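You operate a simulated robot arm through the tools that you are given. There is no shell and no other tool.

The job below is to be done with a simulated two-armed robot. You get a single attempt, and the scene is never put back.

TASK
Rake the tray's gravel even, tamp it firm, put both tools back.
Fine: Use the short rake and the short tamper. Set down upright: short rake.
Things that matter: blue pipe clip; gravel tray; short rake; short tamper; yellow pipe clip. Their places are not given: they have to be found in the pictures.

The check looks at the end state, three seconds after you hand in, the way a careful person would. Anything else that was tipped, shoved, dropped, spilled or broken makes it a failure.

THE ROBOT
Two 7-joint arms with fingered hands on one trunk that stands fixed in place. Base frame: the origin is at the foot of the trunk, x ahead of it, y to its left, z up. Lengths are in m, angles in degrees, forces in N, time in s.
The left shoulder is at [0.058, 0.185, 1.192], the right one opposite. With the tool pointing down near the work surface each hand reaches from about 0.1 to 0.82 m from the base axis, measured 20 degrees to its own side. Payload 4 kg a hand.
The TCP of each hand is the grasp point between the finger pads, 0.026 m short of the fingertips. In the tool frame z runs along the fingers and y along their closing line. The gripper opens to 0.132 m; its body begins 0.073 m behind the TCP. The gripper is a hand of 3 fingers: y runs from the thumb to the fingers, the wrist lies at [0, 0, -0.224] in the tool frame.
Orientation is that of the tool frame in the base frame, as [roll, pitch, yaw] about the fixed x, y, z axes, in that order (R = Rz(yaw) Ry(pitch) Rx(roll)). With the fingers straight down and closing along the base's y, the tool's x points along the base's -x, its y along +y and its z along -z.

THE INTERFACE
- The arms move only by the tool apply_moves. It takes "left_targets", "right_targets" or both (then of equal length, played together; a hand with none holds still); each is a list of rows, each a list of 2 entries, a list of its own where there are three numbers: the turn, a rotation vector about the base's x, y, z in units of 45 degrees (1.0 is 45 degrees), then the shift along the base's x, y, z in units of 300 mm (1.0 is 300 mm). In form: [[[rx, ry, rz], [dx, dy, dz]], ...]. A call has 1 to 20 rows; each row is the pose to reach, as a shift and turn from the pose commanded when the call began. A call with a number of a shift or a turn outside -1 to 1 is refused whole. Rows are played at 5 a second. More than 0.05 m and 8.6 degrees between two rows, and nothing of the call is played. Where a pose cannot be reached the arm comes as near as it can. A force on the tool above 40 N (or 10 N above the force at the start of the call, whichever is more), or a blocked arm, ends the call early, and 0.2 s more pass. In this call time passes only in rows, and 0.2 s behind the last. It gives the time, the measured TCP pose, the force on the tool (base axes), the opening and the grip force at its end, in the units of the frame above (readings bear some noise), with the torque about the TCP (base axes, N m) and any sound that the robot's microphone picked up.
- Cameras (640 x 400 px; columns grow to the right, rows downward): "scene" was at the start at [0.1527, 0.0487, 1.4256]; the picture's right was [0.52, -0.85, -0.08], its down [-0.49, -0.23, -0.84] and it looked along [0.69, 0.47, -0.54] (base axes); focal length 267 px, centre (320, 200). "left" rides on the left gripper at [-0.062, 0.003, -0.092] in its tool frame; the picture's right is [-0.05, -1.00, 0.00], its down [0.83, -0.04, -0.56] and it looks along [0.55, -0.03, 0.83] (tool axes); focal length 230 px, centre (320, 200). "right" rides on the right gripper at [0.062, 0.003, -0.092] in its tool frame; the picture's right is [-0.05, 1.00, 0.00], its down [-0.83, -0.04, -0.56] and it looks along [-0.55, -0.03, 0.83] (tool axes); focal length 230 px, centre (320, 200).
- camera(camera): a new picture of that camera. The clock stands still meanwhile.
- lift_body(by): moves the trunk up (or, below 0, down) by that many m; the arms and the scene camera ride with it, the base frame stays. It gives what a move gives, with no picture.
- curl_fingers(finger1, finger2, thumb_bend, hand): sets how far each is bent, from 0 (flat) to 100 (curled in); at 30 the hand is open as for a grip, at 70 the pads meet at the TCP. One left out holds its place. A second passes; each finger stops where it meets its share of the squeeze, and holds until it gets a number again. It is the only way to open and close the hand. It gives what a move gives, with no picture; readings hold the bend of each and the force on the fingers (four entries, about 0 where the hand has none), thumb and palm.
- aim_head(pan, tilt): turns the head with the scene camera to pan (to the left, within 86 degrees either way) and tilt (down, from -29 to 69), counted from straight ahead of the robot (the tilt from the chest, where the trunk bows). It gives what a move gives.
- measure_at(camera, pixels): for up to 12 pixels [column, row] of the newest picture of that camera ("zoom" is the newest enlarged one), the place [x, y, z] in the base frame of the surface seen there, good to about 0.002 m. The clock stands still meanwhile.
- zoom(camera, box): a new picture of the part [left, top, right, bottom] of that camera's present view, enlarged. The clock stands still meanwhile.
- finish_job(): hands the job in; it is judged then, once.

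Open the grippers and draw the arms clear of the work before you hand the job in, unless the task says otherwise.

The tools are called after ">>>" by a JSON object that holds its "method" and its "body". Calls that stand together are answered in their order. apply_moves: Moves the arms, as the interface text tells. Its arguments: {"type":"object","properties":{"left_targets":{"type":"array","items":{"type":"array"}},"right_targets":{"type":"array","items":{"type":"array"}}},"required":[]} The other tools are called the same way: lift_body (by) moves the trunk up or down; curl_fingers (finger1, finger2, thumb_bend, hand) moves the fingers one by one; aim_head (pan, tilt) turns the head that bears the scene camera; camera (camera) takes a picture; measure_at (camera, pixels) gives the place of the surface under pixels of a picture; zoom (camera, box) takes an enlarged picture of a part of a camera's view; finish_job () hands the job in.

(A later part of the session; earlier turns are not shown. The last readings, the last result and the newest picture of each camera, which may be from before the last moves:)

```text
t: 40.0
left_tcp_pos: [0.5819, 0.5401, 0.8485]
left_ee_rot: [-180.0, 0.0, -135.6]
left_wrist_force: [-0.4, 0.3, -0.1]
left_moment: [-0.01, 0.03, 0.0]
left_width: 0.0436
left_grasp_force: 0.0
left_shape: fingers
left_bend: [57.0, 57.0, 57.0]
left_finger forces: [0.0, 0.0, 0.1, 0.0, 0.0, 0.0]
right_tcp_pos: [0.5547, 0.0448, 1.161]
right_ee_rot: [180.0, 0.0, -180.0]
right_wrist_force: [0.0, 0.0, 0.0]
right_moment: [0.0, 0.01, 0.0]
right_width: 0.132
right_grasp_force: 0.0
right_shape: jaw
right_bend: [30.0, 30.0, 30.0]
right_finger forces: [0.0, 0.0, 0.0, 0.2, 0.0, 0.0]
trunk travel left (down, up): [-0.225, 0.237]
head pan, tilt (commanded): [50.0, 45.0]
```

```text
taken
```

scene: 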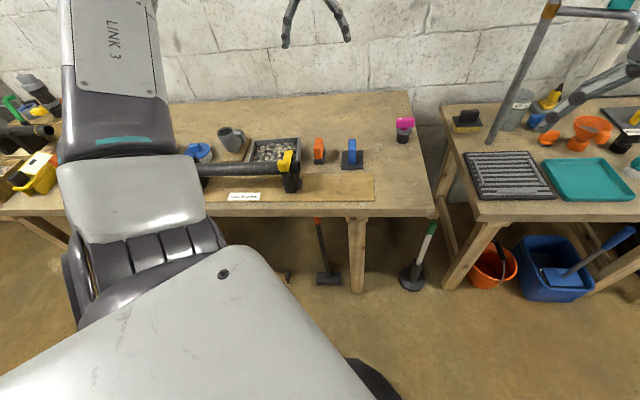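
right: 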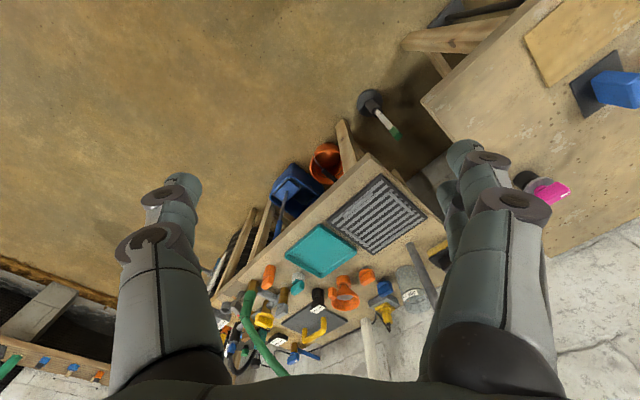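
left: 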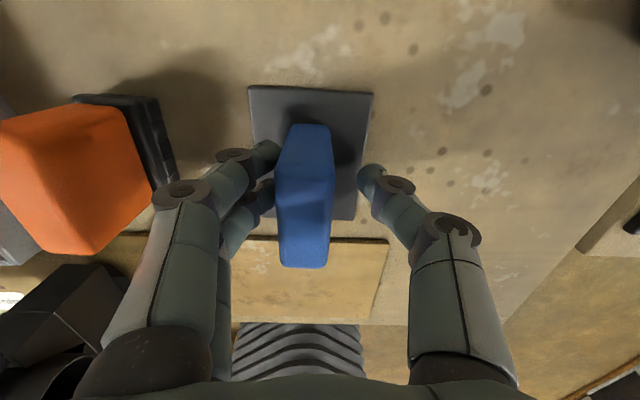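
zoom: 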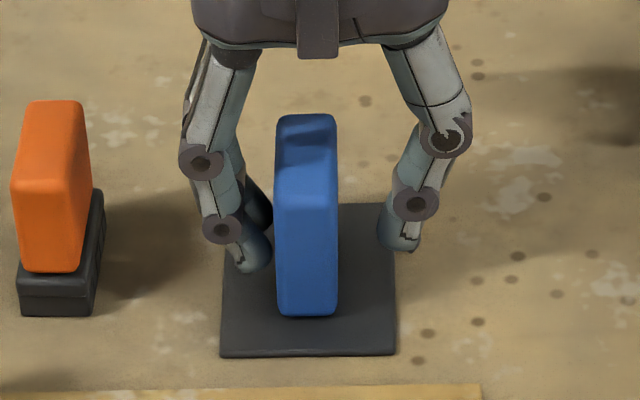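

Now the tamper stands flat but sits ~6 mm left of the hand centre (handle column ≈306 against 320). I shift the hand 5.8 mm left along the row, then close part-way to centre it before gripping.

>>> {"method": "apply_moves", "body": {"left_targets": [[[0, 0, 0], [-0.007, 0.007, 0]], [[0, 0, 0], [-0.0137, 0.0137, 0]]]}}

>>> {"method": "camera", "body": {"camera": "left"}}

>>> {"method": "zoom", "body": {"camera": "scene", "box": [330, 125, 375, 175]}}

```text
t: 40.6
left_tcp_pos: [0.5791, 0.545, 0.8491]
left_ee_rot: [-180.0, 0.0, -135.5]
left_wrist_force: [0.8, -0.7, 0.0]
left_moment: [-0.02, 0.01, -0.02]
left_width: 0.0439
left_grasp_force: 0.0
left_shape: fingers
left_bend: [57.0, 57.0, 57.0]
left_finger forces: [0.0, 0.0, 0.1, 0.0, 0.0, 0.0]
right_tcp_pos: [0.5548, 0.0441, 1.1607]
right_ee_rot: [179.9, -0.1, -180.0]
right_wrist_force: [0.2, -0.4, -0.5]
right_moment: [0.02, 0.01, 0.03]
right_width: 0.132
right_grasp_force: 0.1
right_shape: jaw
right_bend: [30.0, 30.0, 30.0]
right_finger forces: [0.1, 0.1, 0.1, 0.0, 0.1, 0.1]
trunk travel left (down, up): [-0.225, 0.237]
head pan, tilt (commanded): [50.0, 45.0]
```

```text
taken
```

left: 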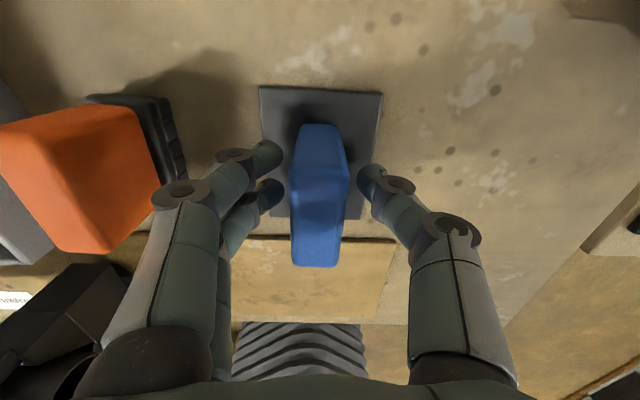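

```text
8.00 times, centred on (352, 150) of scene
```

zoom: 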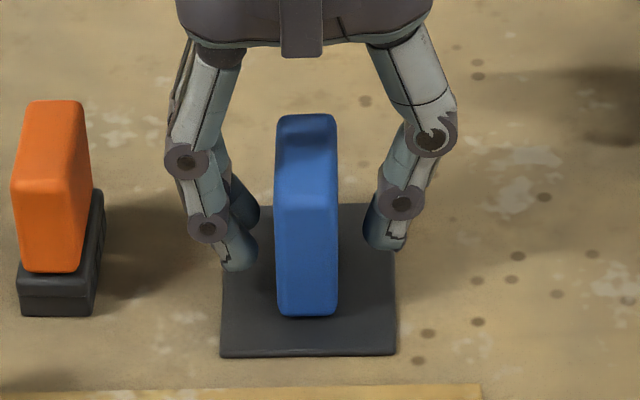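

The handle (cols 291-349) is now centred between the pads (283 and 357). I close part-way to bend 64 first.

>>> {"method": "curl_fingers", "body": {"hand": "left", "finger1": 64, "finger2": 64, "thumb_bend": 64}}

>>> {"method": "zoom", "body": {"camera": "left", "box": [230, 80, 410, 280]}}

>>> {"method": "zoom", "body": {"camera": "scene", "box": [330, 125, 375, 175]}}

```text
t: 41.6
left_tcp_pos: [0.5791, 0.5433, 0.8494]
left_ee_rot: [-179.9, 0.1, -135.6]
left_wrist_force: [-1.1, 0.0, -0.7]
left_moment: [0.01, -0.01, -0.02]
left_width: 0.0258
left_grasp_force: 1.1
left_shape: fingers
left_bend: [63.0, 63.0, 63.0]
left_finger forces: [0.8, 0.7, 0.0, 0.0, 1.0, 0.1]
right_tcp_pos: [0.5564, 0.0462, 1.1593]
right_ee_rot: [180.0, 0.0, 180.0]
right_wrist_force: [0.7, -0.2, 0.2]
right_moment: [0.01, -0.03, -0.03]
right_width: 0.1317
right_grasp_force: 0.0
right_shape: jaw
right_bend: [30.0, 30.0, 30.0]
right_finger forces: [0.0, 0.0, 0.0, 0.0, 0.0, 0.0]
trunk travel left (down, up): [-0.225, 0.237]
head pan, tilt (commanded): [50.0, 45.0]
```

```text
2.00 times, centred on (320, 180) of left
```

zoom: 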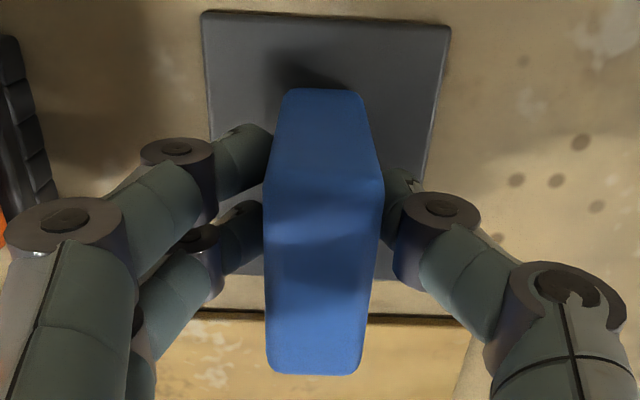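

```text
8.00 times, centred on (352, 150) of scene
```

zoom: 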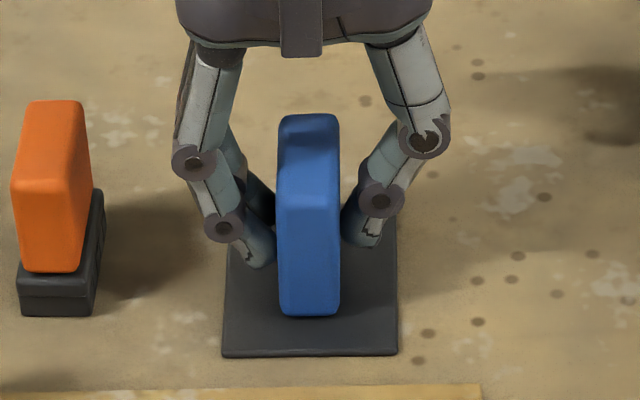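

Both sides touch lightly (≈1 N) and the tamper stayed upright. I now tighten the grip.

>>> {"method": "curl_fingers", "body": {"hand": "left", "finger1": 90, "finger2": 90, "thumb_bend": 90}}

>>> {"method": "zoom", "body": {"camera": "left", "box": [230, 80, 410, 280]}}

>>> {"method": "zoom", "body": {"camera": "scene", "box": [330, 125, 375, 175]}}

```text
t: 42.6
left_tcp_pos: [0.5776, 0.5427, 0.85]
left_ee_rot: [-179.9, 0.0, -135.6]
left_wrist_force: [0.0, -0.6, 1.3]
left_moment: [0.12, 0.08, 0.0]
left_width: 0.022
left_grasp_force: 23.4
left_shape: fingers
left_bend: [67.0, 67.0, 68.0]
left_finger forces: [11.8, 11.9, 0.0, 0.0, 23.4, 0.1]
right_tcp_pos: [0.555, 0.0443, 1.1602]
right_ee_rot: [180.0, -0.1, -179.9]
right_wrist_force: [0.5, 0.8, 0.2]
right_moment: [0.02, -0.01, -0.01]
right_width: 0.1318
right_grasp_force: 0.0
right_shape: jaw
right_bend: [30.0, 30.0, 30.0]
right_finger forces: [0.0, 0.0, 0.0, 0.1, 0.0, 0.1]
trunk travel left (down, up): [-0.225, 0.237]
head pan, tilt (commanded): [50.0, 45.0]
```

```text
2.00 times, centred on (320, 180) of left
```

zoom: 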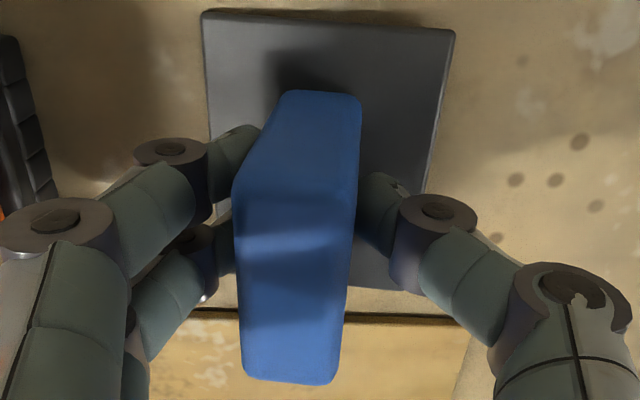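

```text
8.00 times, centred on (352, 150) of scene
```

zoom: 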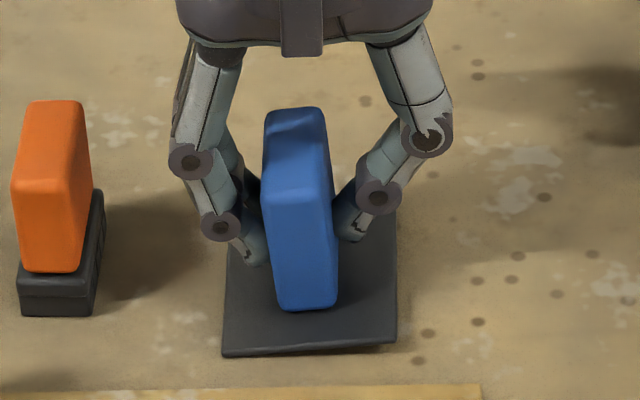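

Tightening rolled the handle a few degrees (plate's right edge lifted again: front edge from (222,355) to (397,342)). I press the tamper gently down on the bench to seat the plate flat inside the grip.

>>> {"method": "apply_moves", "body": {"left_targets": [[[0, 0, 0], [0, 0, -0.003]], [[0, 0, 0], [0, 0, -0.006]], [[0, 0, 0], [0, 0, -0.009]]]}}

>>> {"method": "zoom", "body": {"camera": "scene", "box": [330, 125, 375, 175]}}

```text
t: 43.4
left_tcp_pos: [0.578, 0.5434, 0.8454]
left_ee_rot: [-179.9, 0.2, -135.6]
left_wrist_force: [1.2, 0.3, 6.0]
left_moment: [0.21, 0.18, -0.01]
left_width: 0.0217
left_grasp_force: 24.6
left_shape: fingers
left_bend: [68.0, 68.0, 68.0]
left_finger forces: [11.5, 11.9, 0.0, 0.0, 24.4, 0.1]
right_tcp_pos: [0.5551, 0.0443, 1.1604]
right_ee_rot: [-179.9, 0.0, 179.9]
right_wrist_force: [-0.4, -0.8, 0.5]
right_moment: [-0.03, 0.0, 0.01]
right_width: 0.1317
right_grasp_force: 0.0
right_shape: jaw
right_bend: [30.0, 30.0, 30.0]
right_finger forces: [0.0, 0.1, 0.1, 0.0, 0.1, 0.0]
trunk travel left (down, up): [-0.225, 0.237]
head pan, tilt (commanded): [50.0, 45.0]
```

```text
8.00 times, centred on (352, 150) of scene
```

zoom: 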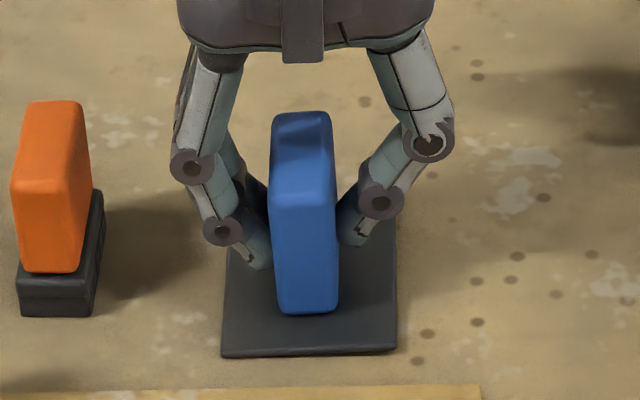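

The tilt halved (right corner now row 348). I press another 2.5 mm to seat it fully.

>>> {"method": "apply_moves", "body": {"left_targets": [[[0, 0, 0], [0, 0, -0.003]], [[0, 0, 0], [0, 0, -0.006]], [[0, 0, 0], [0, 0, -0.0085]]]}}

>>> {"method": "zoom", "body": {"camera": "scene", "box": [330, 125, 375, 175]}}

```text
t: 44.2
left_tcp_pos: [0.5785, 0.5421, 0.8446]
left_ee_rot: [-179.8, 0.1, -135.5]
left_wrist_force: [4.0, 0.8, 11.4]
left_moment: [0.21, 0.14, -0.05]
left_width: 0.0218
left_grasp_force: 25.2
left_shape: fingers
left_bend: [70.0, 69.0, 67.0]
left_finger forces: [11.9, 12.4, 0.1, 0.0, 26.3, 0.1]
right_tcp_pos: [0.5549, 0.0435, 1.1602]
right_ee_rot: [-180.0, 0.0, 180.0]
right_wrist_force: [0.2, 0.3, 0.0]
right_moment: [-0.06, -0.02, -0.01]
right_width: 0.1321
right_grasp_force: 0.0
right_shape: jaw
right_bend: [30.0, 30.0, 30.0]
right_finger forces: [0.0, 0.0, 0.0, 0.0, 0.0, 0.0]
trunk travel left (down, up): [-0.225, 0.237]
head pan, tilt (commanded): [50.0, 45.0]
```

```text
8.00 times, centred on (352, 150) of scene
```

zoom: 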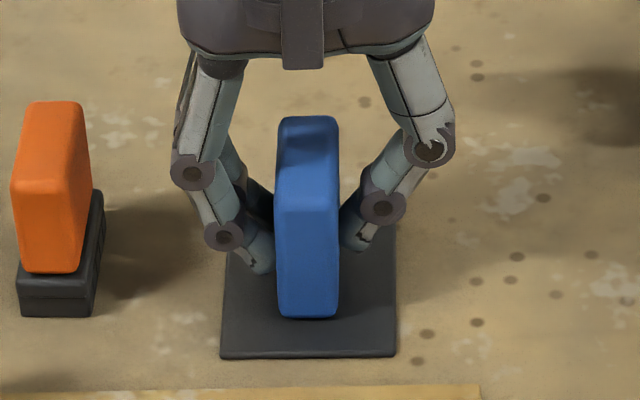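

The plate is flat now (front edge level at row 355, 11 N). I measure its corners to know its shift from the original place, then lift.

>>> {"method": "measure_at", "body": {"camera": "zoom", "pixels": [[226, 350], [390, 350], [380, 240], [285, 330], [335, 330], [232, 300], [290, 190], [330, 190], [280, 310], [335, 310], [300, 350], [350, 340]]}}

>>> {"method": "apply_moves", "body": {"left_targets": [[[0, 0, 0], [0, 0, 0.02]], [[0, 0, 0], [0, 0, 0.08]], [[0, 0, 0], [0, 0, 0.16]], [[0, 0, 0], [0, 0, 0.25]], [[0, 0, 0], [0, 0, 0.35]]]}}

>>> {"method": "zoom", "body": {"camera": "scene", "box": [320, 95, 385, 145]}}

>>> {"method": "camera", "body": {"camera": "left"}}

```text
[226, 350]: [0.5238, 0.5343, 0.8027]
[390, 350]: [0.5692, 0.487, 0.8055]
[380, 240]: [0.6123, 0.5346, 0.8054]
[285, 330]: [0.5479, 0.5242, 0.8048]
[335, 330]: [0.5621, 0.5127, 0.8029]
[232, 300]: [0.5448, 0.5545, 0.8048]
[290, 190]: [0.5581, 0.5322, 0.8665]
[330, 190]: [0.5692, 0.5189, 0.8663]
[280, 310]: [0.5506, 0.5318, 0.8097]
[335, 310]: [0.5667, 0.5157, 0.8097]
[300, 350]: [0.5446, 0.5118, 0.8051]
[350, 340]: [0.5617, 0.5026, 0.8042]
```

```text
t: 45.4
left_tcp_pos: [0.5783, 0.5428, 0.9493]
left_ee_rot: [179.9, 0.0, -135.7]
left_wrist_force: [-0.5, 0.1, -1.8]
left_moment: [0.01, -0.02, -0.01]
left_width: 0.0219
left_grasp_force: 22.9
left_shape: fingers
left_bend: [66.0, 66.0, 69.0]
left_finger forces: [11.5, 11.4, 0.1, 0.1, 22.5, 0.0]
right_tcp_pos: [0.554, 0.0439, 1.161]
right_ee_rot: [-180.0, -0.1, 180.0]
right_wrist_force: [-0.1, -0.2, -0.5]
right_moment: [0.01, -0.02, 0.01]
right_width: 0.1321
right_grasp_force: 0.1
right_shape: jaw
right_bend: [30.0, 30.0, 30.0]
right_finger forces: [0.1, 0.1, 0.0, 0.0, 0.0, 0.0]
trunk travel left (down, up): [-0.225, 0.237]
head pan, tilt (commanded): [50.0, 45.0]
```

```text
8.00 times, centred on (352, 120) of scene
```

zoom: 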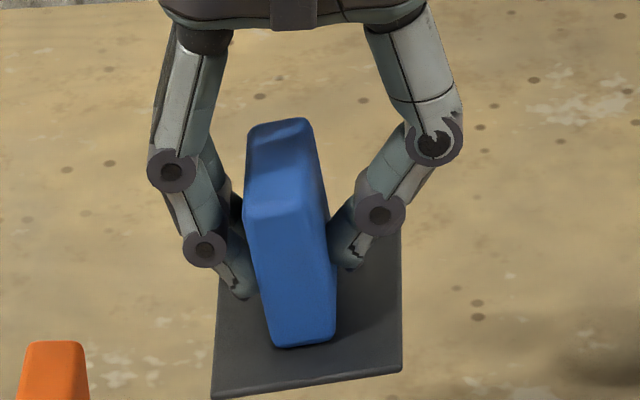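

```text
taken
```

left: 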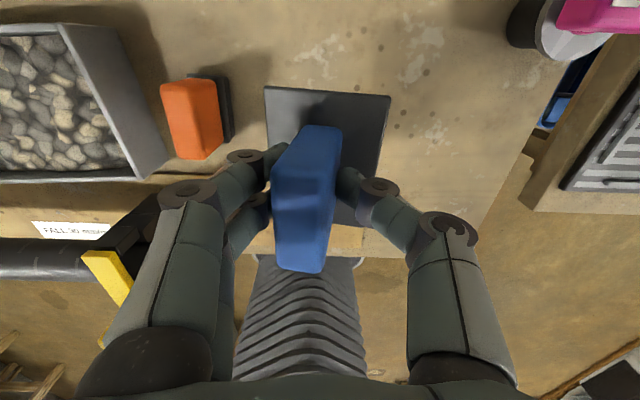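

In the air the tamper hangs rolled ~8° in the soft pads (front edge (212,398)→(402,372)), right side up. I carry it, raised above the rake, to over the tray and will counter-rotate the hand so the plate is level.

>>> {"method": "apply_moves", "body": {"left_targets": [[[0, 0, 0], [0, 0, 0.1]], [[0, 0, 0.015], [-0.08, 0.082, 0.12]], [[0, 0, 0.03], [-0.17, 0.174, 0.12]], [[0, 0, 0.045], [-0.26, 0.266, 0.12]], [[0, 0, 0.06], [-0.35, 0.358, 0.12]], [[0, 0, 0.075], [-0.43, 0.44, 0.12]], [[0, 0, 0.09], [-0.51, 0.522, 0.12]], [[0, 0, 0.102], [-0.58, 0.594, 0.12]]]}}

>>> {"method": "apply_moves", "body": {"left_targets": [[[0.04, 0.046, 0], [0, 0, 0]], [[0.08, 0.092, 0], [0, 0, 0]], [[0.1135, 0.1306, 0], [0, 0, 0]]]}}

>>> {"method": "zoom", "body": {"camera": "scene", "box": [230, 85, 320, 175]}}

>>> {"method": "camera", "body": {"camera": "left"}}

```text
t: 47.2
left_tcp_pos: [0.4042, 0.7216, 0.9834]
left_ee_rot: [-179.9, -0.1, -131.0]
left_wrist_force: [0.2, 0.6, -0.8]
left_moment: [-0.01, 0.01, 0.0]
left_width: 0.0219
left_grasp_force: 22.7
left_shape: fingers
left_bend: [66.0, 66.0, 69.0]
left_finger forces: [11.4, 11.3, 0.0, 0.0, 22.4, 0.0]
right_tcp_pos: [0.5545, 0.0438, 1.1606]
right_ee_rot: [180.0, 0.1, 180.0]
right_wrist_force: [0.1, -0.5, 0.5]
right_moment: [0.03, -0.01, -0.02]
right_width: 0.1318
right_grasp_force: 0.1
right_shape: jaw
right_bend: [30.0, 30.0, 30.0]
right_finger forces: [0.0, 0.0, 0.0, 0.0, 0.2, 0.0]
trunk travel left (down, up): [-0.225, 0.237]
head pan, tilt (commanded): [50.0, 45.0]
```

```text
t: 48.0
left_tcp_pos: [0.4047, 0.7231, 0.9845]
left_ee_rot: [172.1, 0.0, -131.0]
left_wrist_force: [0.9, -0.3, -1.7]
left_moment: [0.01, 0.0, 0.0]
left_width: 0.0219
left_grasp_force: 22.8
left_shape: fingers
left_bend: [66.0, 66.0, 69.0]
left_finger forces: [11.4, 11.2, 0.0, 0.0, 22.5, 0.1]
right_tcp_pos: [0.5562, 0.045, 1.1603]
right_ee_rot: [-180.0, 0.0, 180.0]
right_wrist_force: [0.2, 0.7, -0.6]
right_moment: [-0.02, -0.05, 0.02]
right_width: 0.1317
right_grasp_force: 0.0
right_shape: jaw
right_bend: [30.0, 30.0, 30.0]
right_finger forces: [0.0, 0.1, 0.1, 0.0, 0.0, 0.0]
trunk travel left (down, up): [-0.225, 0.237]
head pan, tilt (commanded): [50.0, 45.0]
```

```text
4.44 times, centred on (275, 130) of scene
```

zoom: 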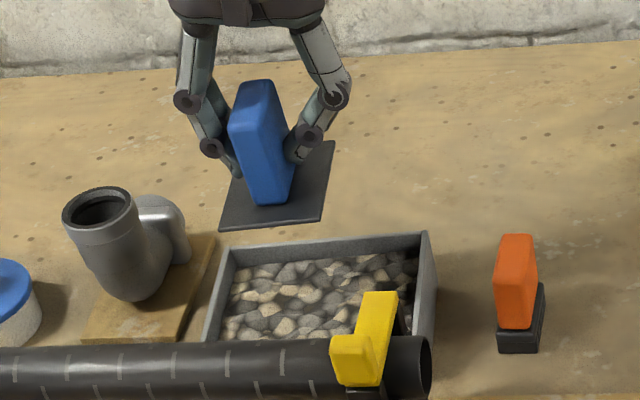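

```text
taken
```

left: 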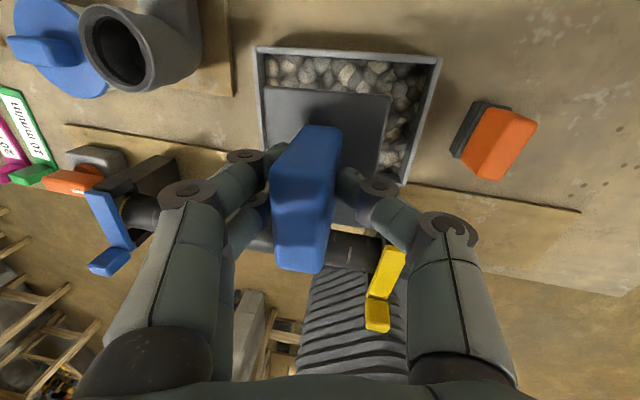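

I measure the plate's corners to check that it is level after the counter-rotation.

>>> {"method": "zoom", "body": {"camera": "scene", "box": [260, 110, 310, 145]}}

>>> {"method": "measure_at", "body": {"camera": "zoom", "pixels": [[200, 265], [250, 268], [300, 270], [350, 250], [390, 240], [440, 232], [480, 225], [470, 180], [490, 120], [430, 200], [240, 240], [400, 200]]}}

```text
11.43 times, centred on (285, 128) of scene
```

zoom: 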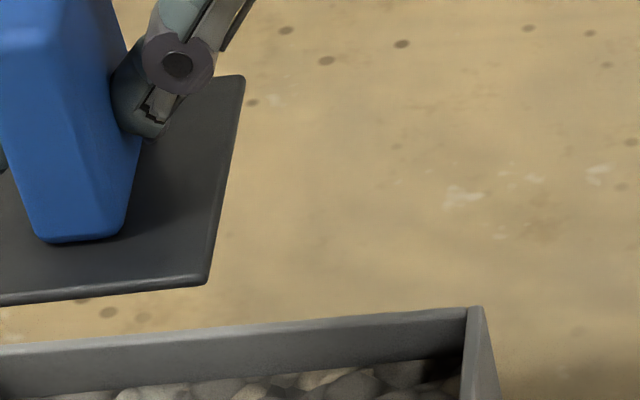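

```text
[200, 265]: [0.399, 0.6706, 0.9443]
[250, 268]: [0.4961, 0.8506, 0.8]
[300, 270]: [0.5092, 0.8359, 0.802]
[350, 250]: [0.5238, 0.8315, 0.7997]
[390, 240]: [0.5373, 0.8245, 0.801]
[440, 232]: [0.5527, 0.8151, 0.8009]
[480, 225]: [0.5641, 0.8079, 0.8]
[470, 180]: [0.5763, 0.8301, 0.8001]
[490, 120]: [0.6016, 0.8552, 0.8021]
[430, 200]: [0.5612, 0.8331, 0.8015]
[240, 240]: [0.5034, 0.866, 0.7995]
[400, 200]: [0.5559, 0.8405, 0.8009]
```

The view was off; I zoom on the plate itself and measure its corners.

>>> {"method": "zoom", "body": {"camera": "scene", "box": [250, 95, 310, 145]}}

>>> {"method": "measure_at", "body": {"camera": "zoom", "pixels": [[110, 285], [160, 280], [210, 275], [260, 272], [300, 270], [130, 250], [315, 260], [330, 160], [350, 130], [320, 200], [300, 220], [120, 270]]}}

```text
8.00 times, centred on (280, 120) of scene
```

zoom: 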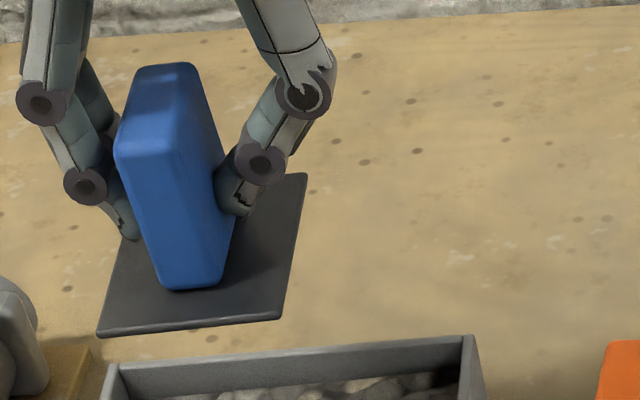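

```text
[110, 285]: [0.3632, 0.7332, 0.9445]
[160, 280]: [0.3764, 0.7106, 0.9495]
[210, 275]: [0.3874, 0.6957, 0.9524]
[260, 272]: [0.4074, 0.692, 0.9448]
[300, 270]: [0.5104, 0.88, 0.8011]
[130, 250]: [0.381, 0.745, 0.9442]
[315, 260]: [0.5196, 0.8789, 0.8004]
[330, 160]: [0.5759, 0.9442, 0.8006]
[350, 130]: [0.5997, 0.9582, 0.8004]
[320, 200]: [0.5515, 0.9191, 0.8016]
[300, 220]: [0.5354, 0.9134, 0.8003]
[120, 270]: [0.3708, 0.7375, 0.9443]
```

The plate is level now (z 0.9445 / 0.9448 / 0.9442). I measure its corners in plan to place it in the tray.

>>> {"method": "measure_at", "body": {"camera": "zoom", "pixels": [[103, 328], [275, 313], [299, 180], [240, 300], [200, 318], [150, 322], [285, 250], [118, 250]]}}

>>> {"method": "measure_at", "body": {"camera": "left", "pixels": [[268, 90], [385, 98], [378, 165], [330, 95], [262, 55], [435, 60], [270, 140], [380, 140]]}}

```text
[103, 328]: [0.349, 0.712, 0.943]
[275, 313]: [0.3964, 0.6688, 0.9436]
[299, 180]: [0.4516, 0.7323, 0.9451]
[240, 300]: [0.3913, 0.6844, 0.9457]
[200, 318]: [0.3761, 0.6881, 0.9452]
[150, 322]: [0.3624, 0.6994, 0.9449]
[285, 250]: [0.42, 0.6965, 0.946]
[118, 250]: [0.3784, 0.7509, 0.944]
```

```text
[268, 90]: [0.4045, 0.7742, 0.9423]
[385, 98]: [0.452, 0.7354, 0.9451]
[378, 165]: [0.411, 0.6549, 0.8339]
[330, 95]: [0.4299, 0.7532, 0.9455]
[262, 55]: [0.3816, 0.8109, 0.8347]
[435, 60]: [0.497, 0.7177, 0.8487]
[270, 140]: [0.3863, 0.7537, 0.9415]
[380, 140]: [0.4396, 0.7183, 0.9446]
```

The plate (≈0.068×0.088) is aligned with the tray, its centre 3 mm left of the hand. I move it over the left half (a=-0.035), lower it to just above the gravel and check.

>>> {"method": "apply_moves", "body": {"left_targets": [[[0, 0, 0], [-0.0375, 0.0377, -0.08]], [[0, 0, 0], [-0.075, 0.0753, -0.16]], [[0, 0, 0], [-0.075, 0.0753, -0.23]], [[0, 0, 0], [-0.075, 0.0753, -0.285]], [[0, 0, 0], [-0.075, 0.0753, -0.315]]]}}

>>> {"method": "zoom", "body": {"camera": "scene", "box": [230, 110, 310, 175]}}

>>> {"method": "camera", "body": {"camera": "left"}}

```text
t: 49.2
left_tcp_pos: [0.383, 0.7456, 0.8883]
left_ee_rot: [172.2, -0.1, -131.1]
left_wrist_force: [-0.5, -0.2, -1.3]
left_moment: [-0.01, -0.02, 0.0]
left_width: 0.0217
left_grasp_force: 23.0
left_shape: fingers
left_bend: [66.0, 66.0, 69.0]
left_finger forces: [11.4, 11.3, 0.0, 0.1, 22.6, 0.0]
right_tcp_pos: [0.5547, 0.0453, 1.1593]
right_ee_rot: [179.9, 0.0, 179.9]
right_wrist_force: [-0.1, -0.7, 1.3]
right_moment: [0.02, 0.0, -0.04]
right_width: 0.1319
right_grasp_force: 0.0
right_shape: jaw
right_bend: [30.0, 30.0, 30.0]
right_finger forces: [0.1, 0.1, 0.0, 0.0, 0.0, 0.1]
trunk travel left (down, up): [-0.225, 0.237]
head pan, tilt (commanded): [50.0, 45.0]
```

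```text
6.15 times, centred on (270, 142) of scene
```

zoom: 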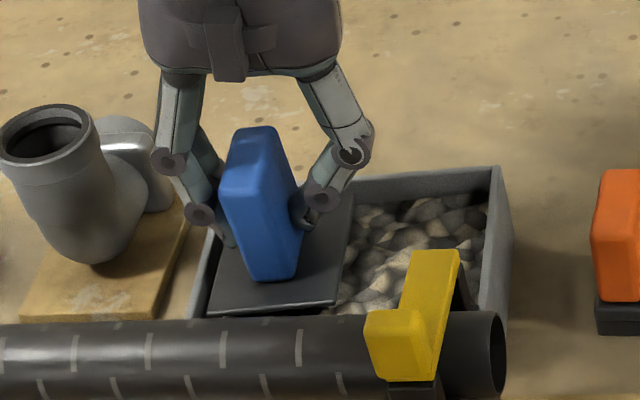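

```text
taken
```

left: 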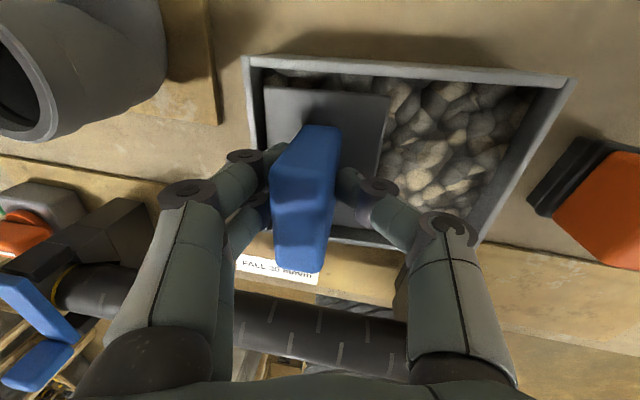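

The plate sits inside the tray's left half, just above the gravel. I lower in small steps and watch the force.

>>> {"method": "apply_moves", "body": {"left_targets": [[[0, 0, 0], [0, 0, -0.01]], [[0, 0, 0], [0, 0, -0.02]], [[0, 0, 0], [0, 0, -0.026]]]}}

```text
t: 50.0
left_tcp_pos: [0.3812, 0.7456, 0.8821]
left_ee_rot: [172.2, 0.0, -131.0]
left_wrist_force: [0.1, 0.2, -1.5]
left_moment: [0.0, -0.02, -0.01]
left_width: 0.0217
left_grasp_force: 22.5
left_shape: fingers
left_bend: [66.0, 66.0, 69.0]
left_finger forces: [11.5, 11.3, 0.0, 0.0, 22.6, 0.0]
right_tcp_pos: [0.5553, 0.0463, 1.1609]
right_ee_rot: [-180.0, 0.0, -179.9]
right_wrist_force: [-0.6, -0.3, -0.4]
right_moment: [0.02, 0.0, -0.02]
right_width: 0.1319
right_grasp_force: 0.0
right_shape: jaw
right_bend: [30.0, 30.0, 30.0]
right_finger forces: [0.0, 0.0, 0.0, 0.0, 0.0, 0.0]
trunk travel left (down, up): [-0.225, 0.237]
head pan, tilt (commanded): [50.0, 45.0]
```

No contact yet. I go on another 3 mm.

>>> {"method": "apply_moves", "body": {"left_targets": [[[0, 0, 0], [0, 0, -0.005]], [[0, 0, 0], [0, 0, -0.01]]]}}

```text
t: 50.6
left_tcp_pos: [0.3812, 0.745, 0.8775]
left_ee_rot: [172.2, 0.1, -131.0]
left_wrist_force: [0.2, 0.4, -0.9]
left_moment: [0.01, 0.01, -0.04]
left_width: 0.0215
left_grasp_force: 23.4
left_shape: fingers
left_bend: [66.0, 66.0, 69.0]
left_finger forces: [11.6, 11.5, 0.0, 0.0, 23.1, 0.0]
right_tcp_pos: [0.5553, 0.0452, 1.1595]
right_ee_rot: [179.9, -0.1, 180.0]
right_wrist_force: [0.2, 0.2, 0.1]
right_moment: [-0.03, 0.01, -0.01]
right_width: 0.1318
right_grasp_force: 0.2
right_shape: jaw
right_bend: [30.0, 30.0, 30.0]
right_finger forces: [0.0, 0.0, 0.0, 0.1, 0.1, 0.0]
trunk travel left (down, up): [-0.225, 0.237]
head pan, tilt (commanded): [50.0, 45.0]
```

Still barely touching (z 0.8775). I continue 3 mm more in steps.

>>> {"method": "apply_moves", "body": {"left_targets": [[[0, 0, 0], [0, 0, -0.004]], [[0, 0, 0], [0, 0, -0.008]], [[0, 0, 0], [0, 0, -0.01]]]}}

>>> {"method": "zoom", "body": {"camera": "scene", "box": [230, 110, 310, 175]}}

```text
t: 51.4
left_tcp_pos: [0.383, 0.745, 0.8758]
left_ee_rot: [172.2, 0.0, -131.0]
left_wrist_force: [-0.1, -0.4, 3.7]
left_moment: [0.0, 0.02, 0.0]
left_width: 0.0216
left_grasp_force: 24.4
left_shape: fingers
left_bend: [66.0, 66.0, 71.0]
left_finger forces: [12.1, 12.1, 0.0, 0.0, 24.4, 0.0]
right_tcp_pos: [0.5547, 0.0447, 1.1611]
right_ee_rot: [180.0, -0.1, 179.9]
right_wrist_force: [-0.3, 1.1, 0.3]
right_moment: [0.01, -0.01, -0.03]
right_width: 0.1319
right_grasp_force: 0.2
right_shape: jaw
right_bend: [30.0, 30.0, 30.0]
right_finger forces: [0.0, 0.1, 0.0, 0.0, 0.1, 0.1]
trunk travel left (down, up): [-0.225, 0.237]
head pan, tilt (commanded): [50.0, 45.0]
```

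```text
6.15 times, centred on (270, 142) of scene
```

zoom: 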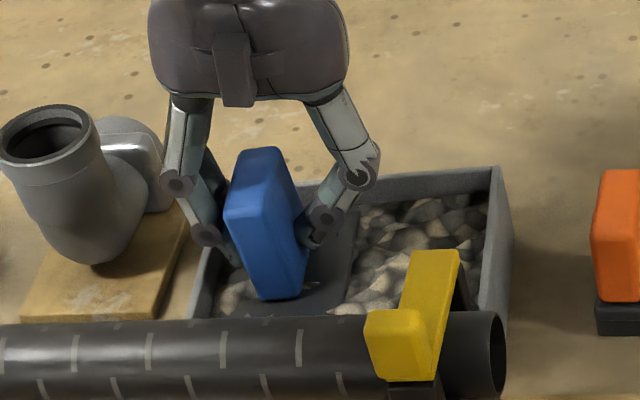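

Contact begins (≈5 N net). I press further in 1 mm steps to reach a firm tamping force.

>>> {"method": "apply_moves", "body": {"left_targets": [[[0, 0, 0], [0, 0, -0.004]], [[0, 0, 0], [0, 0, -0.008]], [[0, 0, 0], [0, 0, -0.012]]]}}

>>> {"method": "zoom", "body": {"camera": "scene", "box": [230, 110, 310, 175]}}

>>> {"method": "camera", "body": {"camera": "left"}}

```text
t: 52.2
left_tcp_pos: [0.3823, 0.7443, 0.8734]
left_ee_rot: [172.2, 0.1, -131.0]
left_wrist_force: [-0.6, -0.2, 9.8]
left_moment: [0.0, 0.03, 0.05]
left_width: 0.0216
left_grasp_force: 25.6
left_shape: fingers
left_bend: [65.0, 66.0, 72.0]
left_finger forces: [12.5, 12.7, 0.0, 0.0, 26.4, 0.0]
right_tcp_pos: [0.5568, 0.0441, 1.1609]
right_ee_rot: [179.8, 0.0, 180.0]
right_wrist_force: [0.4, 0.0, -1.1]
right_moment: [0.0, 0.01, 0.0]
right_width: 0.1319
right_grasp_force: 0.1
right_shape: jaw
right_bend: [30.0, 30.0, 30.0]
right_finger forces: [0.0, 0.0, 0.0, 0.0, 0.1, 0.0]
trunk travel left (down, up): [-0.225, 0.237]
head pan, tilt (commanded): [50.0, 45.0]
```

```text
6.15 times, centred on (270, 142) of scene
```

zoom: 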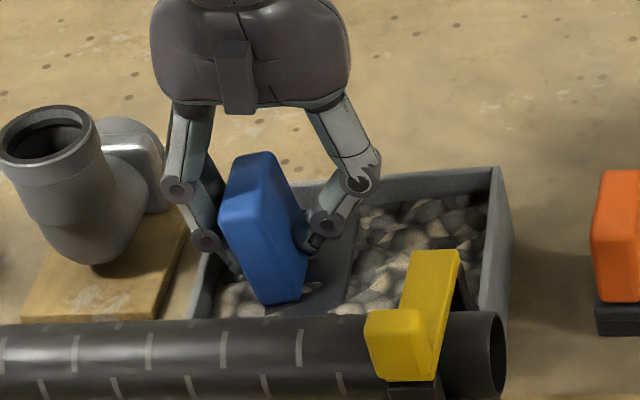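

```text
taken
```

left: 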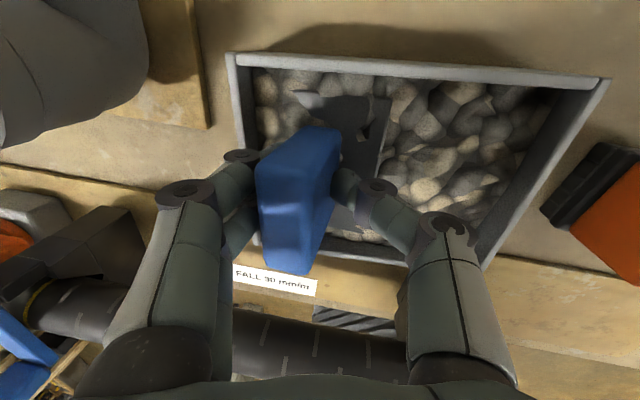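

The plate's left edge is sinking under the pebbles (tamper rolling in the grip; thumb 72, fingers 65), so I stop, lift 35 mm, and look at the gravel and the plate.

>>> {"method": "apply_moves", "body": {"left_targets": [[[0, 0, 0], [0, 0, 0.03]], [[0, 0, 0], [0, 0, 0.08]], [[0, 0, 0], [0, 0, 0.15]], [[0, 0, 0], [0, 0, 0.25]], [[0, 0, 0], [0, 0, 0.35]]]}}

>>> {"method": "zoom", "body": {"camera": "scene", "box": [230, 95, 320, 175]}}

>>> {"method": "camera", "body": {"camera": "left"}}

```text
t: 53.4
left_tcp_pos: [0.3825, 0.7442, 0.9776]
left_ee_rot: [172.3, 0.0, -131.2]
left_wrist_force: [0.7, -0.3, -2.0]
left_moment: [0.02, -0.03, 0.0]
left_width: 0.0217
left_grasp_force: 23.6
left_shape: fingers
left_bend: [65.0, 65.0, 72.0]
left_finger forces: [11.8, 11.6, 0.0, 0.1, 23.4, 0.0]
right_tcp_pos: [0.5563, 0.045, 1.1617]
right_ee_rot: [179.9, 0.0, -180.0]
right_wrist_force: [0.0, -0.4, 0.3]
right_moment: [-0.01, 0.01, -0.01]
right_width: 0.132
right_grasp_force: 0.0
right_shape: jaw
right_bend: [30.0, 30.0, 30.0]
right_finger forces: [0.0, 0.0, 0.1, 0.0, 0.0, 0.1]
trunk travel left (down, up): [-0.225, 0.237]
head pan, tilt (commanded): [50.0, 45.0]
```

```text
5.00 times, centred on (275, 135) of scene
```

zoom: 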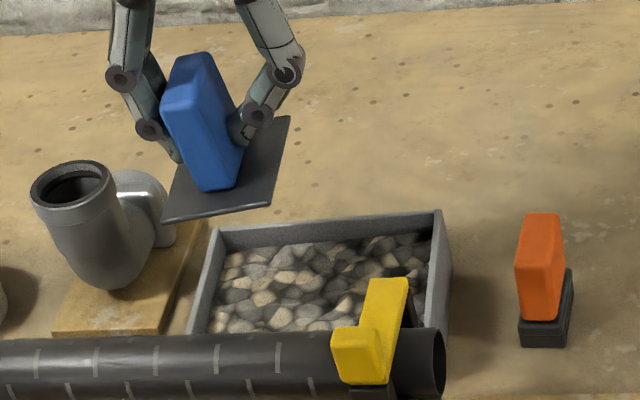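

```text
taken
```

left: 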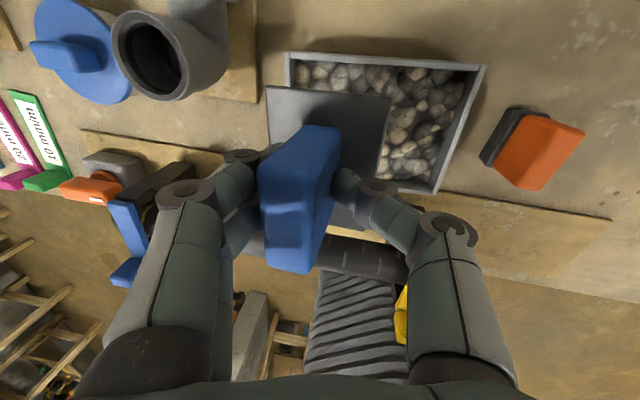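

The tamper has rolled in the fingertip grip. A better way is to hold it with the fingertips resting on the plate itself, so I carry it back above its home spot (passing high over the rake) to re-grip lower; also checking the gravel.

>>> {"method": "apply_moves", "body": {"left_targets": [[[0, 0, -0.01], [0.08, -0.08, 0.02]], [[0, 0, -0.02], [0.17, -0.172, 0.03]], [[0, 0, -0.035], [0.26, -0.264, 0.03]], [[0, 0, -0.05], [0.35, -0.356, 0.03]], [[0, 0, -0.065], [0.44, -0.448, 0.03]], [[0, 0, -0.08], [0.53, -0.54, 0.03]], [[0, 0, -0.095], [0.61, -0.622, 0.03]], [[0, 0, -0.102], [0.667, -0.682, 0.02]]]}}

>>> {"method": "camera", "body": {"camera": "left"}}

>>> {"method": "zoom", "body": {"camera": "scene", "box": [240, 130, 310, 175]}}

>>> {"method": "zoom", "body": {"camera": "scene", "box": [310, 85, 390, 145]}}

```text
t: 55.2
left_tcp_pos: [0.5852, 0.5397, 0.9824]
left_ee_rot: [172.0, 0.1, -135.6]
left_wrist_force: [0.8, 0.5, -2.1]
left_moment: [0.0, 0.0, 0.04]
left_width: 0.0215
left_grasp_force: 22.4
left_shape: fingers
left_bend: [65.0, 65.0, 72.0]
left_finger forces: [11.7, 11.4, 0.0, 0.0, 22.8, 0.0]
right_tcp_pos: [0.5559, 0.0451, 1.1603]
right_ee_rot: [-179.9, -0.1, 180.0]
right_wrist_force: [-0.5, 0.1, 0.8]
right_moment: [0.0, 0.01, -0.02]
right_width: 0.1321
right_grasp_force: 0.1
right_shape: jaw
right_bend: [30.0, 30.0, 30.0]
right_finger forces: [0.0, 0.0, 0.1, 0.0, 0.0, 0.1]
trunk travel left (down, up): [-0.225, 0.237]
head pan, tilt (commanded): [50.0, 45.0]
```

```text
taken
```

left: 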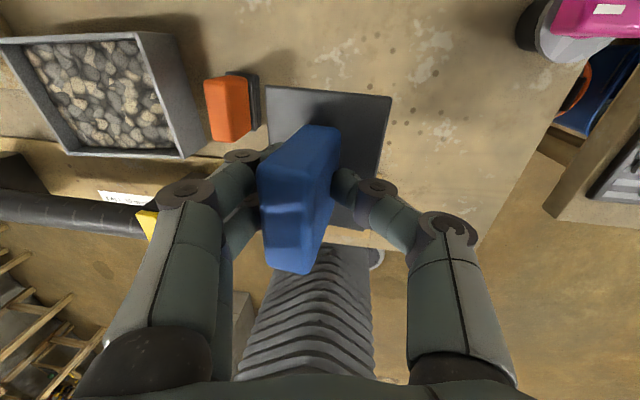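

```text
8.89 times, centred on (275, 152) of scene
```

zoom: 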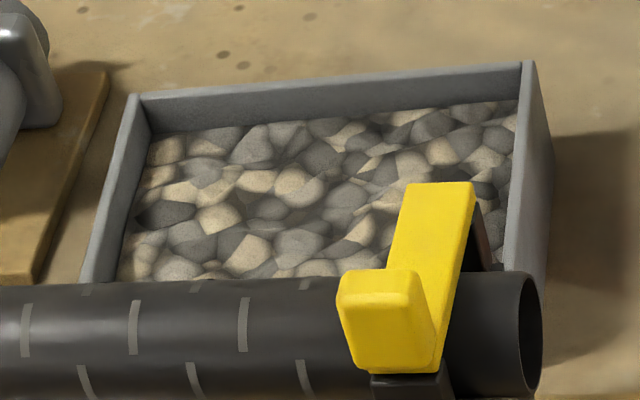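

```text
6.67 times, centred on (350, 115) of scene
```

zoom: 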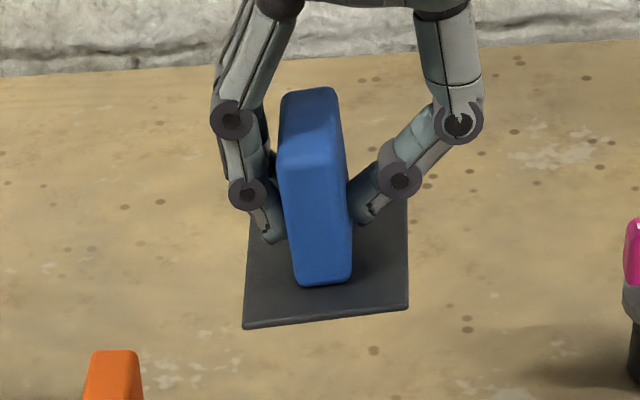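

The gravel is unchanged by the light touch, good. I level the plate by turning the hand 7° more about the row-normal axis, then measure its corners against the original spot.

>>> {"method": "apply_moves", "body": {"left_targets": [[[0.055, 0.055, 0], [0, 0, 0]], [[0.111, 0.109, 0], [0, 0, -0.02]]]}}

>>> {"method": "zoom", "body": {"camera": "scene", "box": [310, 85, 390, 145]}}

>>> {"method": "measure_at", "body": {"camera": "zoom", "pixels": [[255, 315], [300, 312], [350, 310], [395, 305], [400, 250], [400, 215], [262, 270], [270, 290], [380, 290], [310, 320], [360, 300], [395, 270]]}}

```text
t: 55.8
left_tcp_pos: [0.5823, 0.5392, 0.9765]
left_ee_rot: [165.0, -0.1, -135.7]
left_wrist_force: [0.6, 0.3, -2.0]
left_moment: [-0.03, 0.01, -0.02]
left_width: 0.0218
left_grasp_force: 22.5
left_shape: fingers
left_bend: [65.0, 65.0, 72.0]
left_finger forces: [11.6, 11.2, 0.0, 0.0, 22.8, 0.0]
right_tcp_pos: [0.5556, 0.0445, 1.1593]
right_ee_rot: [-180.0, -0.1, 180.0]
right_wrist_force: [0.5, -0.3, 0.4]
right_moment: [0.01, 0.0, 0.03]
right_width: 0.132
right_grasp_force: 0.0
right_shape: jaw
right_bend: [30.0, 30.0, 30.0]
right_finger forces: [0.0, 0.0, 0.0, 0.1, 0.1, 0.0]
trunk travel left (down, up): [-0.225, 0.237]
head pan, tilt (commanded): [50.0, 45.0]
```

```text
6.67 times, centred on (350, 115) of scene
```

zoom: 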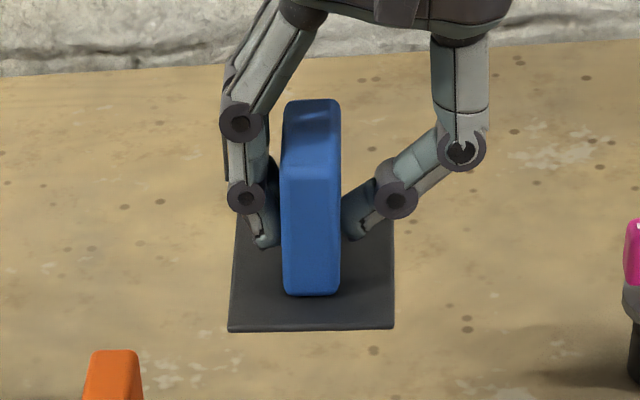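

```text
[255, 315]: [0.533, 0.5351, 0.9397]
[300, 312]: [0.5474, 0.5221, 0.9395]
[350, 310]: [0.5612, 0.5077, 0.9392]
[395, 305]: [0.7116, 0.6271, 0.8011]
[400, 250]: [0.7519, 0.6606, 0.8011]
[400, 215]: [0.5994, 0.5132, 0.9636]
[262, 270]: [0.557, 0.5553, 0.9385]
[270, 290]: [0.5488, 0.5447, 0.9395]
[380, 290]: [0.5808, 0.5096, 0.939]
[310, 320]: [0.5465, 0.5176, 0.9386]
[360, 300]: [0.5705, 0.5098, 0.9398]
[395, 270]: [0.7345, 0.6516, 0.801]
```

The plate is level now (0.9397…0.9392) with the hand rolled 15°. I check its corners against the original ones (FL 0.5241,0.5325; FR 0.5721,0.484).

>>> {"method": "measure_at", "body": {"camera": "zoom", "pixels": [[234, 323], [389, 321], [390, 230], [240, 240]]}}

```text
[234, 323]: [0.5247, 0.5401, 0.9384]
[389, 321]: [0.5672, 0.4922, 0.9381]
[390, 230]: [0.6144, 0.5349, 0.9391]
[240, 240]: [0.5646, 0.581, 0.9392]
```

I shift 7 mm along the row back to the original spot and lower to just above the bench.

>>> {"method": "apply_moves", "body": {"left_targets": [[[0, 0, 0], [0.007, -0.026, -0.1]], [[0, 0, 0], [0.007, -0.026, -0.22]], [[0, 0, 0], [0.007, -0.026, -0.33]], [[0, 0, 0], [0.007, -0.026, -0.4]], [[0, 0, 0], [0.007, -0.026, -0.43]], [[0, 0, 0], [0.007, -0.026, -0.44]]]}}

>>> {"method": "zoom", "body": {"camera": "scene", "box": [330, 125, 375, 175]}}

```text
t: 57.2
left_tcp_pos: [0.5846, 0.5311, 0.8446]
left_ee_rot: [165.2, -0.1, -135.6]
left_wrist_force: [-0.2, 0.3, -1.5]
left_moment: [-0.02, 0.0, 0.0]
left_width: 0.0215
left_grasp_force: 22.9
left_shape: fingers
left_bend: [65.0, 65.0, 72.0]
left_finger forces: [11.5, 11.3, 0.0, 0.0, 22.9, 0.1]
right_tcp_pos: [0.5561, 0.0444, 1.16]
right_ee_rot: [-180.0, 0.0, 180.0]
right_wrist_force: [0.3, -0.3, -0.2]
right_moment: [0.0, 0.02, -0.01]
right_width: 0.132
right_grasp_force: 0.1
right_shape: jaw
right_bend: [30.0, 30.0, 30.0]
right_finger forces: [0.1, 0.0, 0.0, 0.0, 0.1, 0.1]
trunk travel left (down, up): [-0.225, 0.237]
head pan, tilt (commanded): [50.0, 45.0]
```

```text
8.00 times, centred on (352, 150) of scene
```

zoom: 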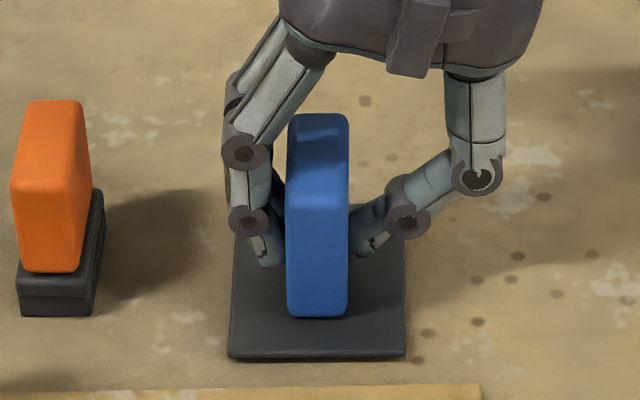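

Almost touching. I lower 3 mm to contact.

>>> {"method": "apply_moves", "body": {"left_targets": [[[0, 0, 0], [0, 0, -0.005]], [[0, 0, 0], [0, 0, -0.01]]]}}

```text
t: 57.8
left_tcp_pos: [0.5842, 0.5326, 0.8419]
left_ee_rot: [165.1, -0.1, -135.5]
left_wrist_force: [-0.5, -0.8, -1.7]
left_moment: [0.02, -0.01, 0.02]
left_width: 0.0215
left_grasp_force: 22.2
left_shape: fingers
left_bend: [65.0, 65.0, 72.0]
left_finger forces: [11.5, 11.3, 0.0, 0.1, 22.9, 0.0]
right_tcp_pos: [0.555, 0.0451, 1.1612]
right_ee_rot: [-180.0, 0.0, -180.0]
right_wrist_force: [0.3, 0.0, 0.0]
right_moment: [0.0, -0.02, 0.03]
right_width: 0.1322
right_grasp_force: 0.0
right_shape: jaw
right_bend: [30.0, 30.0, 30.0]
right_finger forces: [0.0, 0.1, 0.0, 0.0, 0.0, 0.0]
trunk travel left (down, up): [-0.225, 0.237]
head pan, tilt (commanded): [50.0, 45.0]
```

No contact force yet; 2 mm more.

>>> {"method": "apply_moves", "body": {"left_targets": [[[0, 0, 0], [0, 0, -0.004]], [[0, 0, 0], [0, 0, -0.007]]]}}

>>> {"method": "zoom", "body": {"camera": "scene", "box": [330, 125, 375, 175]}}

```text
t: 58.4
left_tcp_pos: [0.5852, 0.5319, 0.842]
left_ee_rot: [165.2, 0.2, -135.6]
left_wrist_force: [-0.1, 0.9, 5.6]
left_moment: [0.06, 0.04, -0.01]
left_width: 0.0217
left_grasp_force: 24.8
left_shape: fingers
left_bend: [65.0, 65.0, 72.0]
left_finger forces: [12.6, 12.5, 0.1, 0.0, 24.1, 0.0]
right_tcp_pos: [0.555, 0.0444, 1.1609]
right_ee_rot: [180.0, 0.0, 180.0]
right_wrist_force: [0.3, 0.4, 0.1]
right_moment: [-0.02, 0.04, -0.01]
right_width: 0.1318
right_grasp_force: 0.0
right_shape: jaw
right_bend: [30.0, 30.0, 30.0]
right_finger forces: [0.1, 0.0, 0.0, 0.1, 0.0, 0.1]
trunk travel left (down, up): [-0.225, 0.237]
head pan, tilt (commanded): [50.0, 45.0]
```

```text
8.00 times, centred on (352, 150) of scene
```

zoom: 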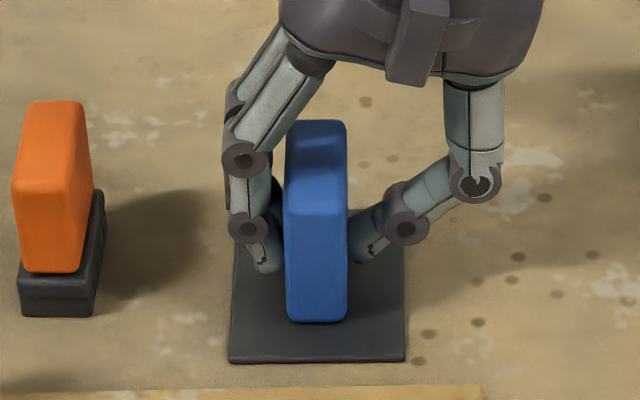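

The plate sits flat on its spot with 7 N. I open the fingers a little to let go.

>>> {"method": "curl_fingers", "body": {"hand": "left", "finger1": 55, "finger2": 55, "thumb_bend": 55}}

>>> {"method": "zoom", "body": {"camera": "scene", "box": [330, 125, 375, 175]}}

>>> {"method": "camera", "body": {"camera": "left"}}

```text
t: 59.4
left_tcp_pos: [0.5836, 0.5312, 0.8426]
left_ee_rot: [165.1, 0.1, -135.6]
left_wrist_force: [-1.1, 2.5, 11.4]
left_moment: [-0.04, -0.12, 0.05]
left_width: 0.0424
left_grasp_force: 5.8
left_shape: fingers
left_bend: [55.0, 55.0, 58.0]
left_finger forces: [0.1, 0.1, 0.0, 0.0, 10.7, 0.1]
right_tcp_pos: [0.5536, 0.0443, 1.1627]
right_ee_rot: [-180.0, 0.0, -180.0]
right_wrist_force: [0.1, -0.2, -0.6]
right_moment: [0.02, 0.02, 0.01]
right_width: 0.1319
right_grasp_force: 0.1
right_shape: jaw
right_bend: [30.0, 30.0, 30.0]
right_finger forces: [0.1, 0.0, 0.0, 0.1, 0.0, 0.0]
trunk travel left (down, up): [-0.225, 0.237]
head pan, tilt (commanded): [50.0, 45.0]
```

```text
8.00 times, centred on (352, 150) of scene
```

zoom: 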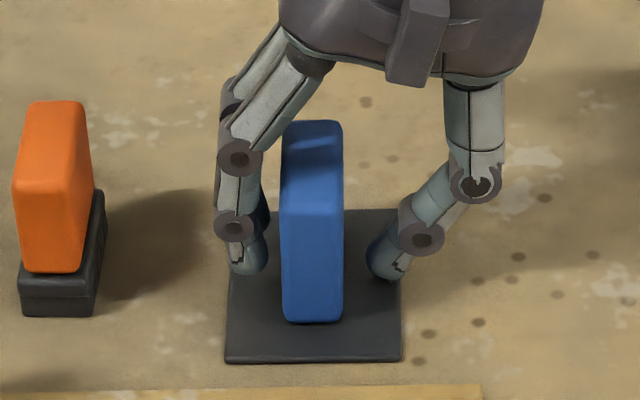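

```text
taken
```

left: 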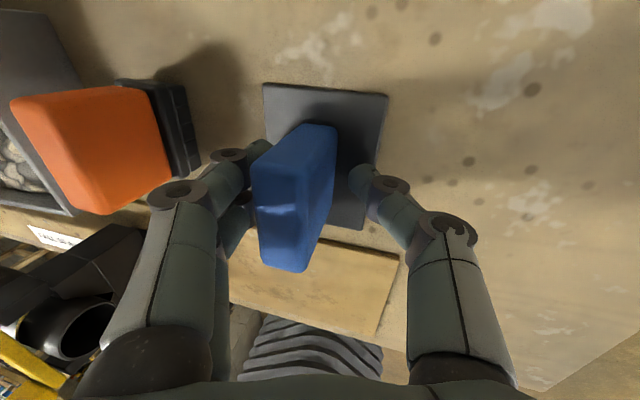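

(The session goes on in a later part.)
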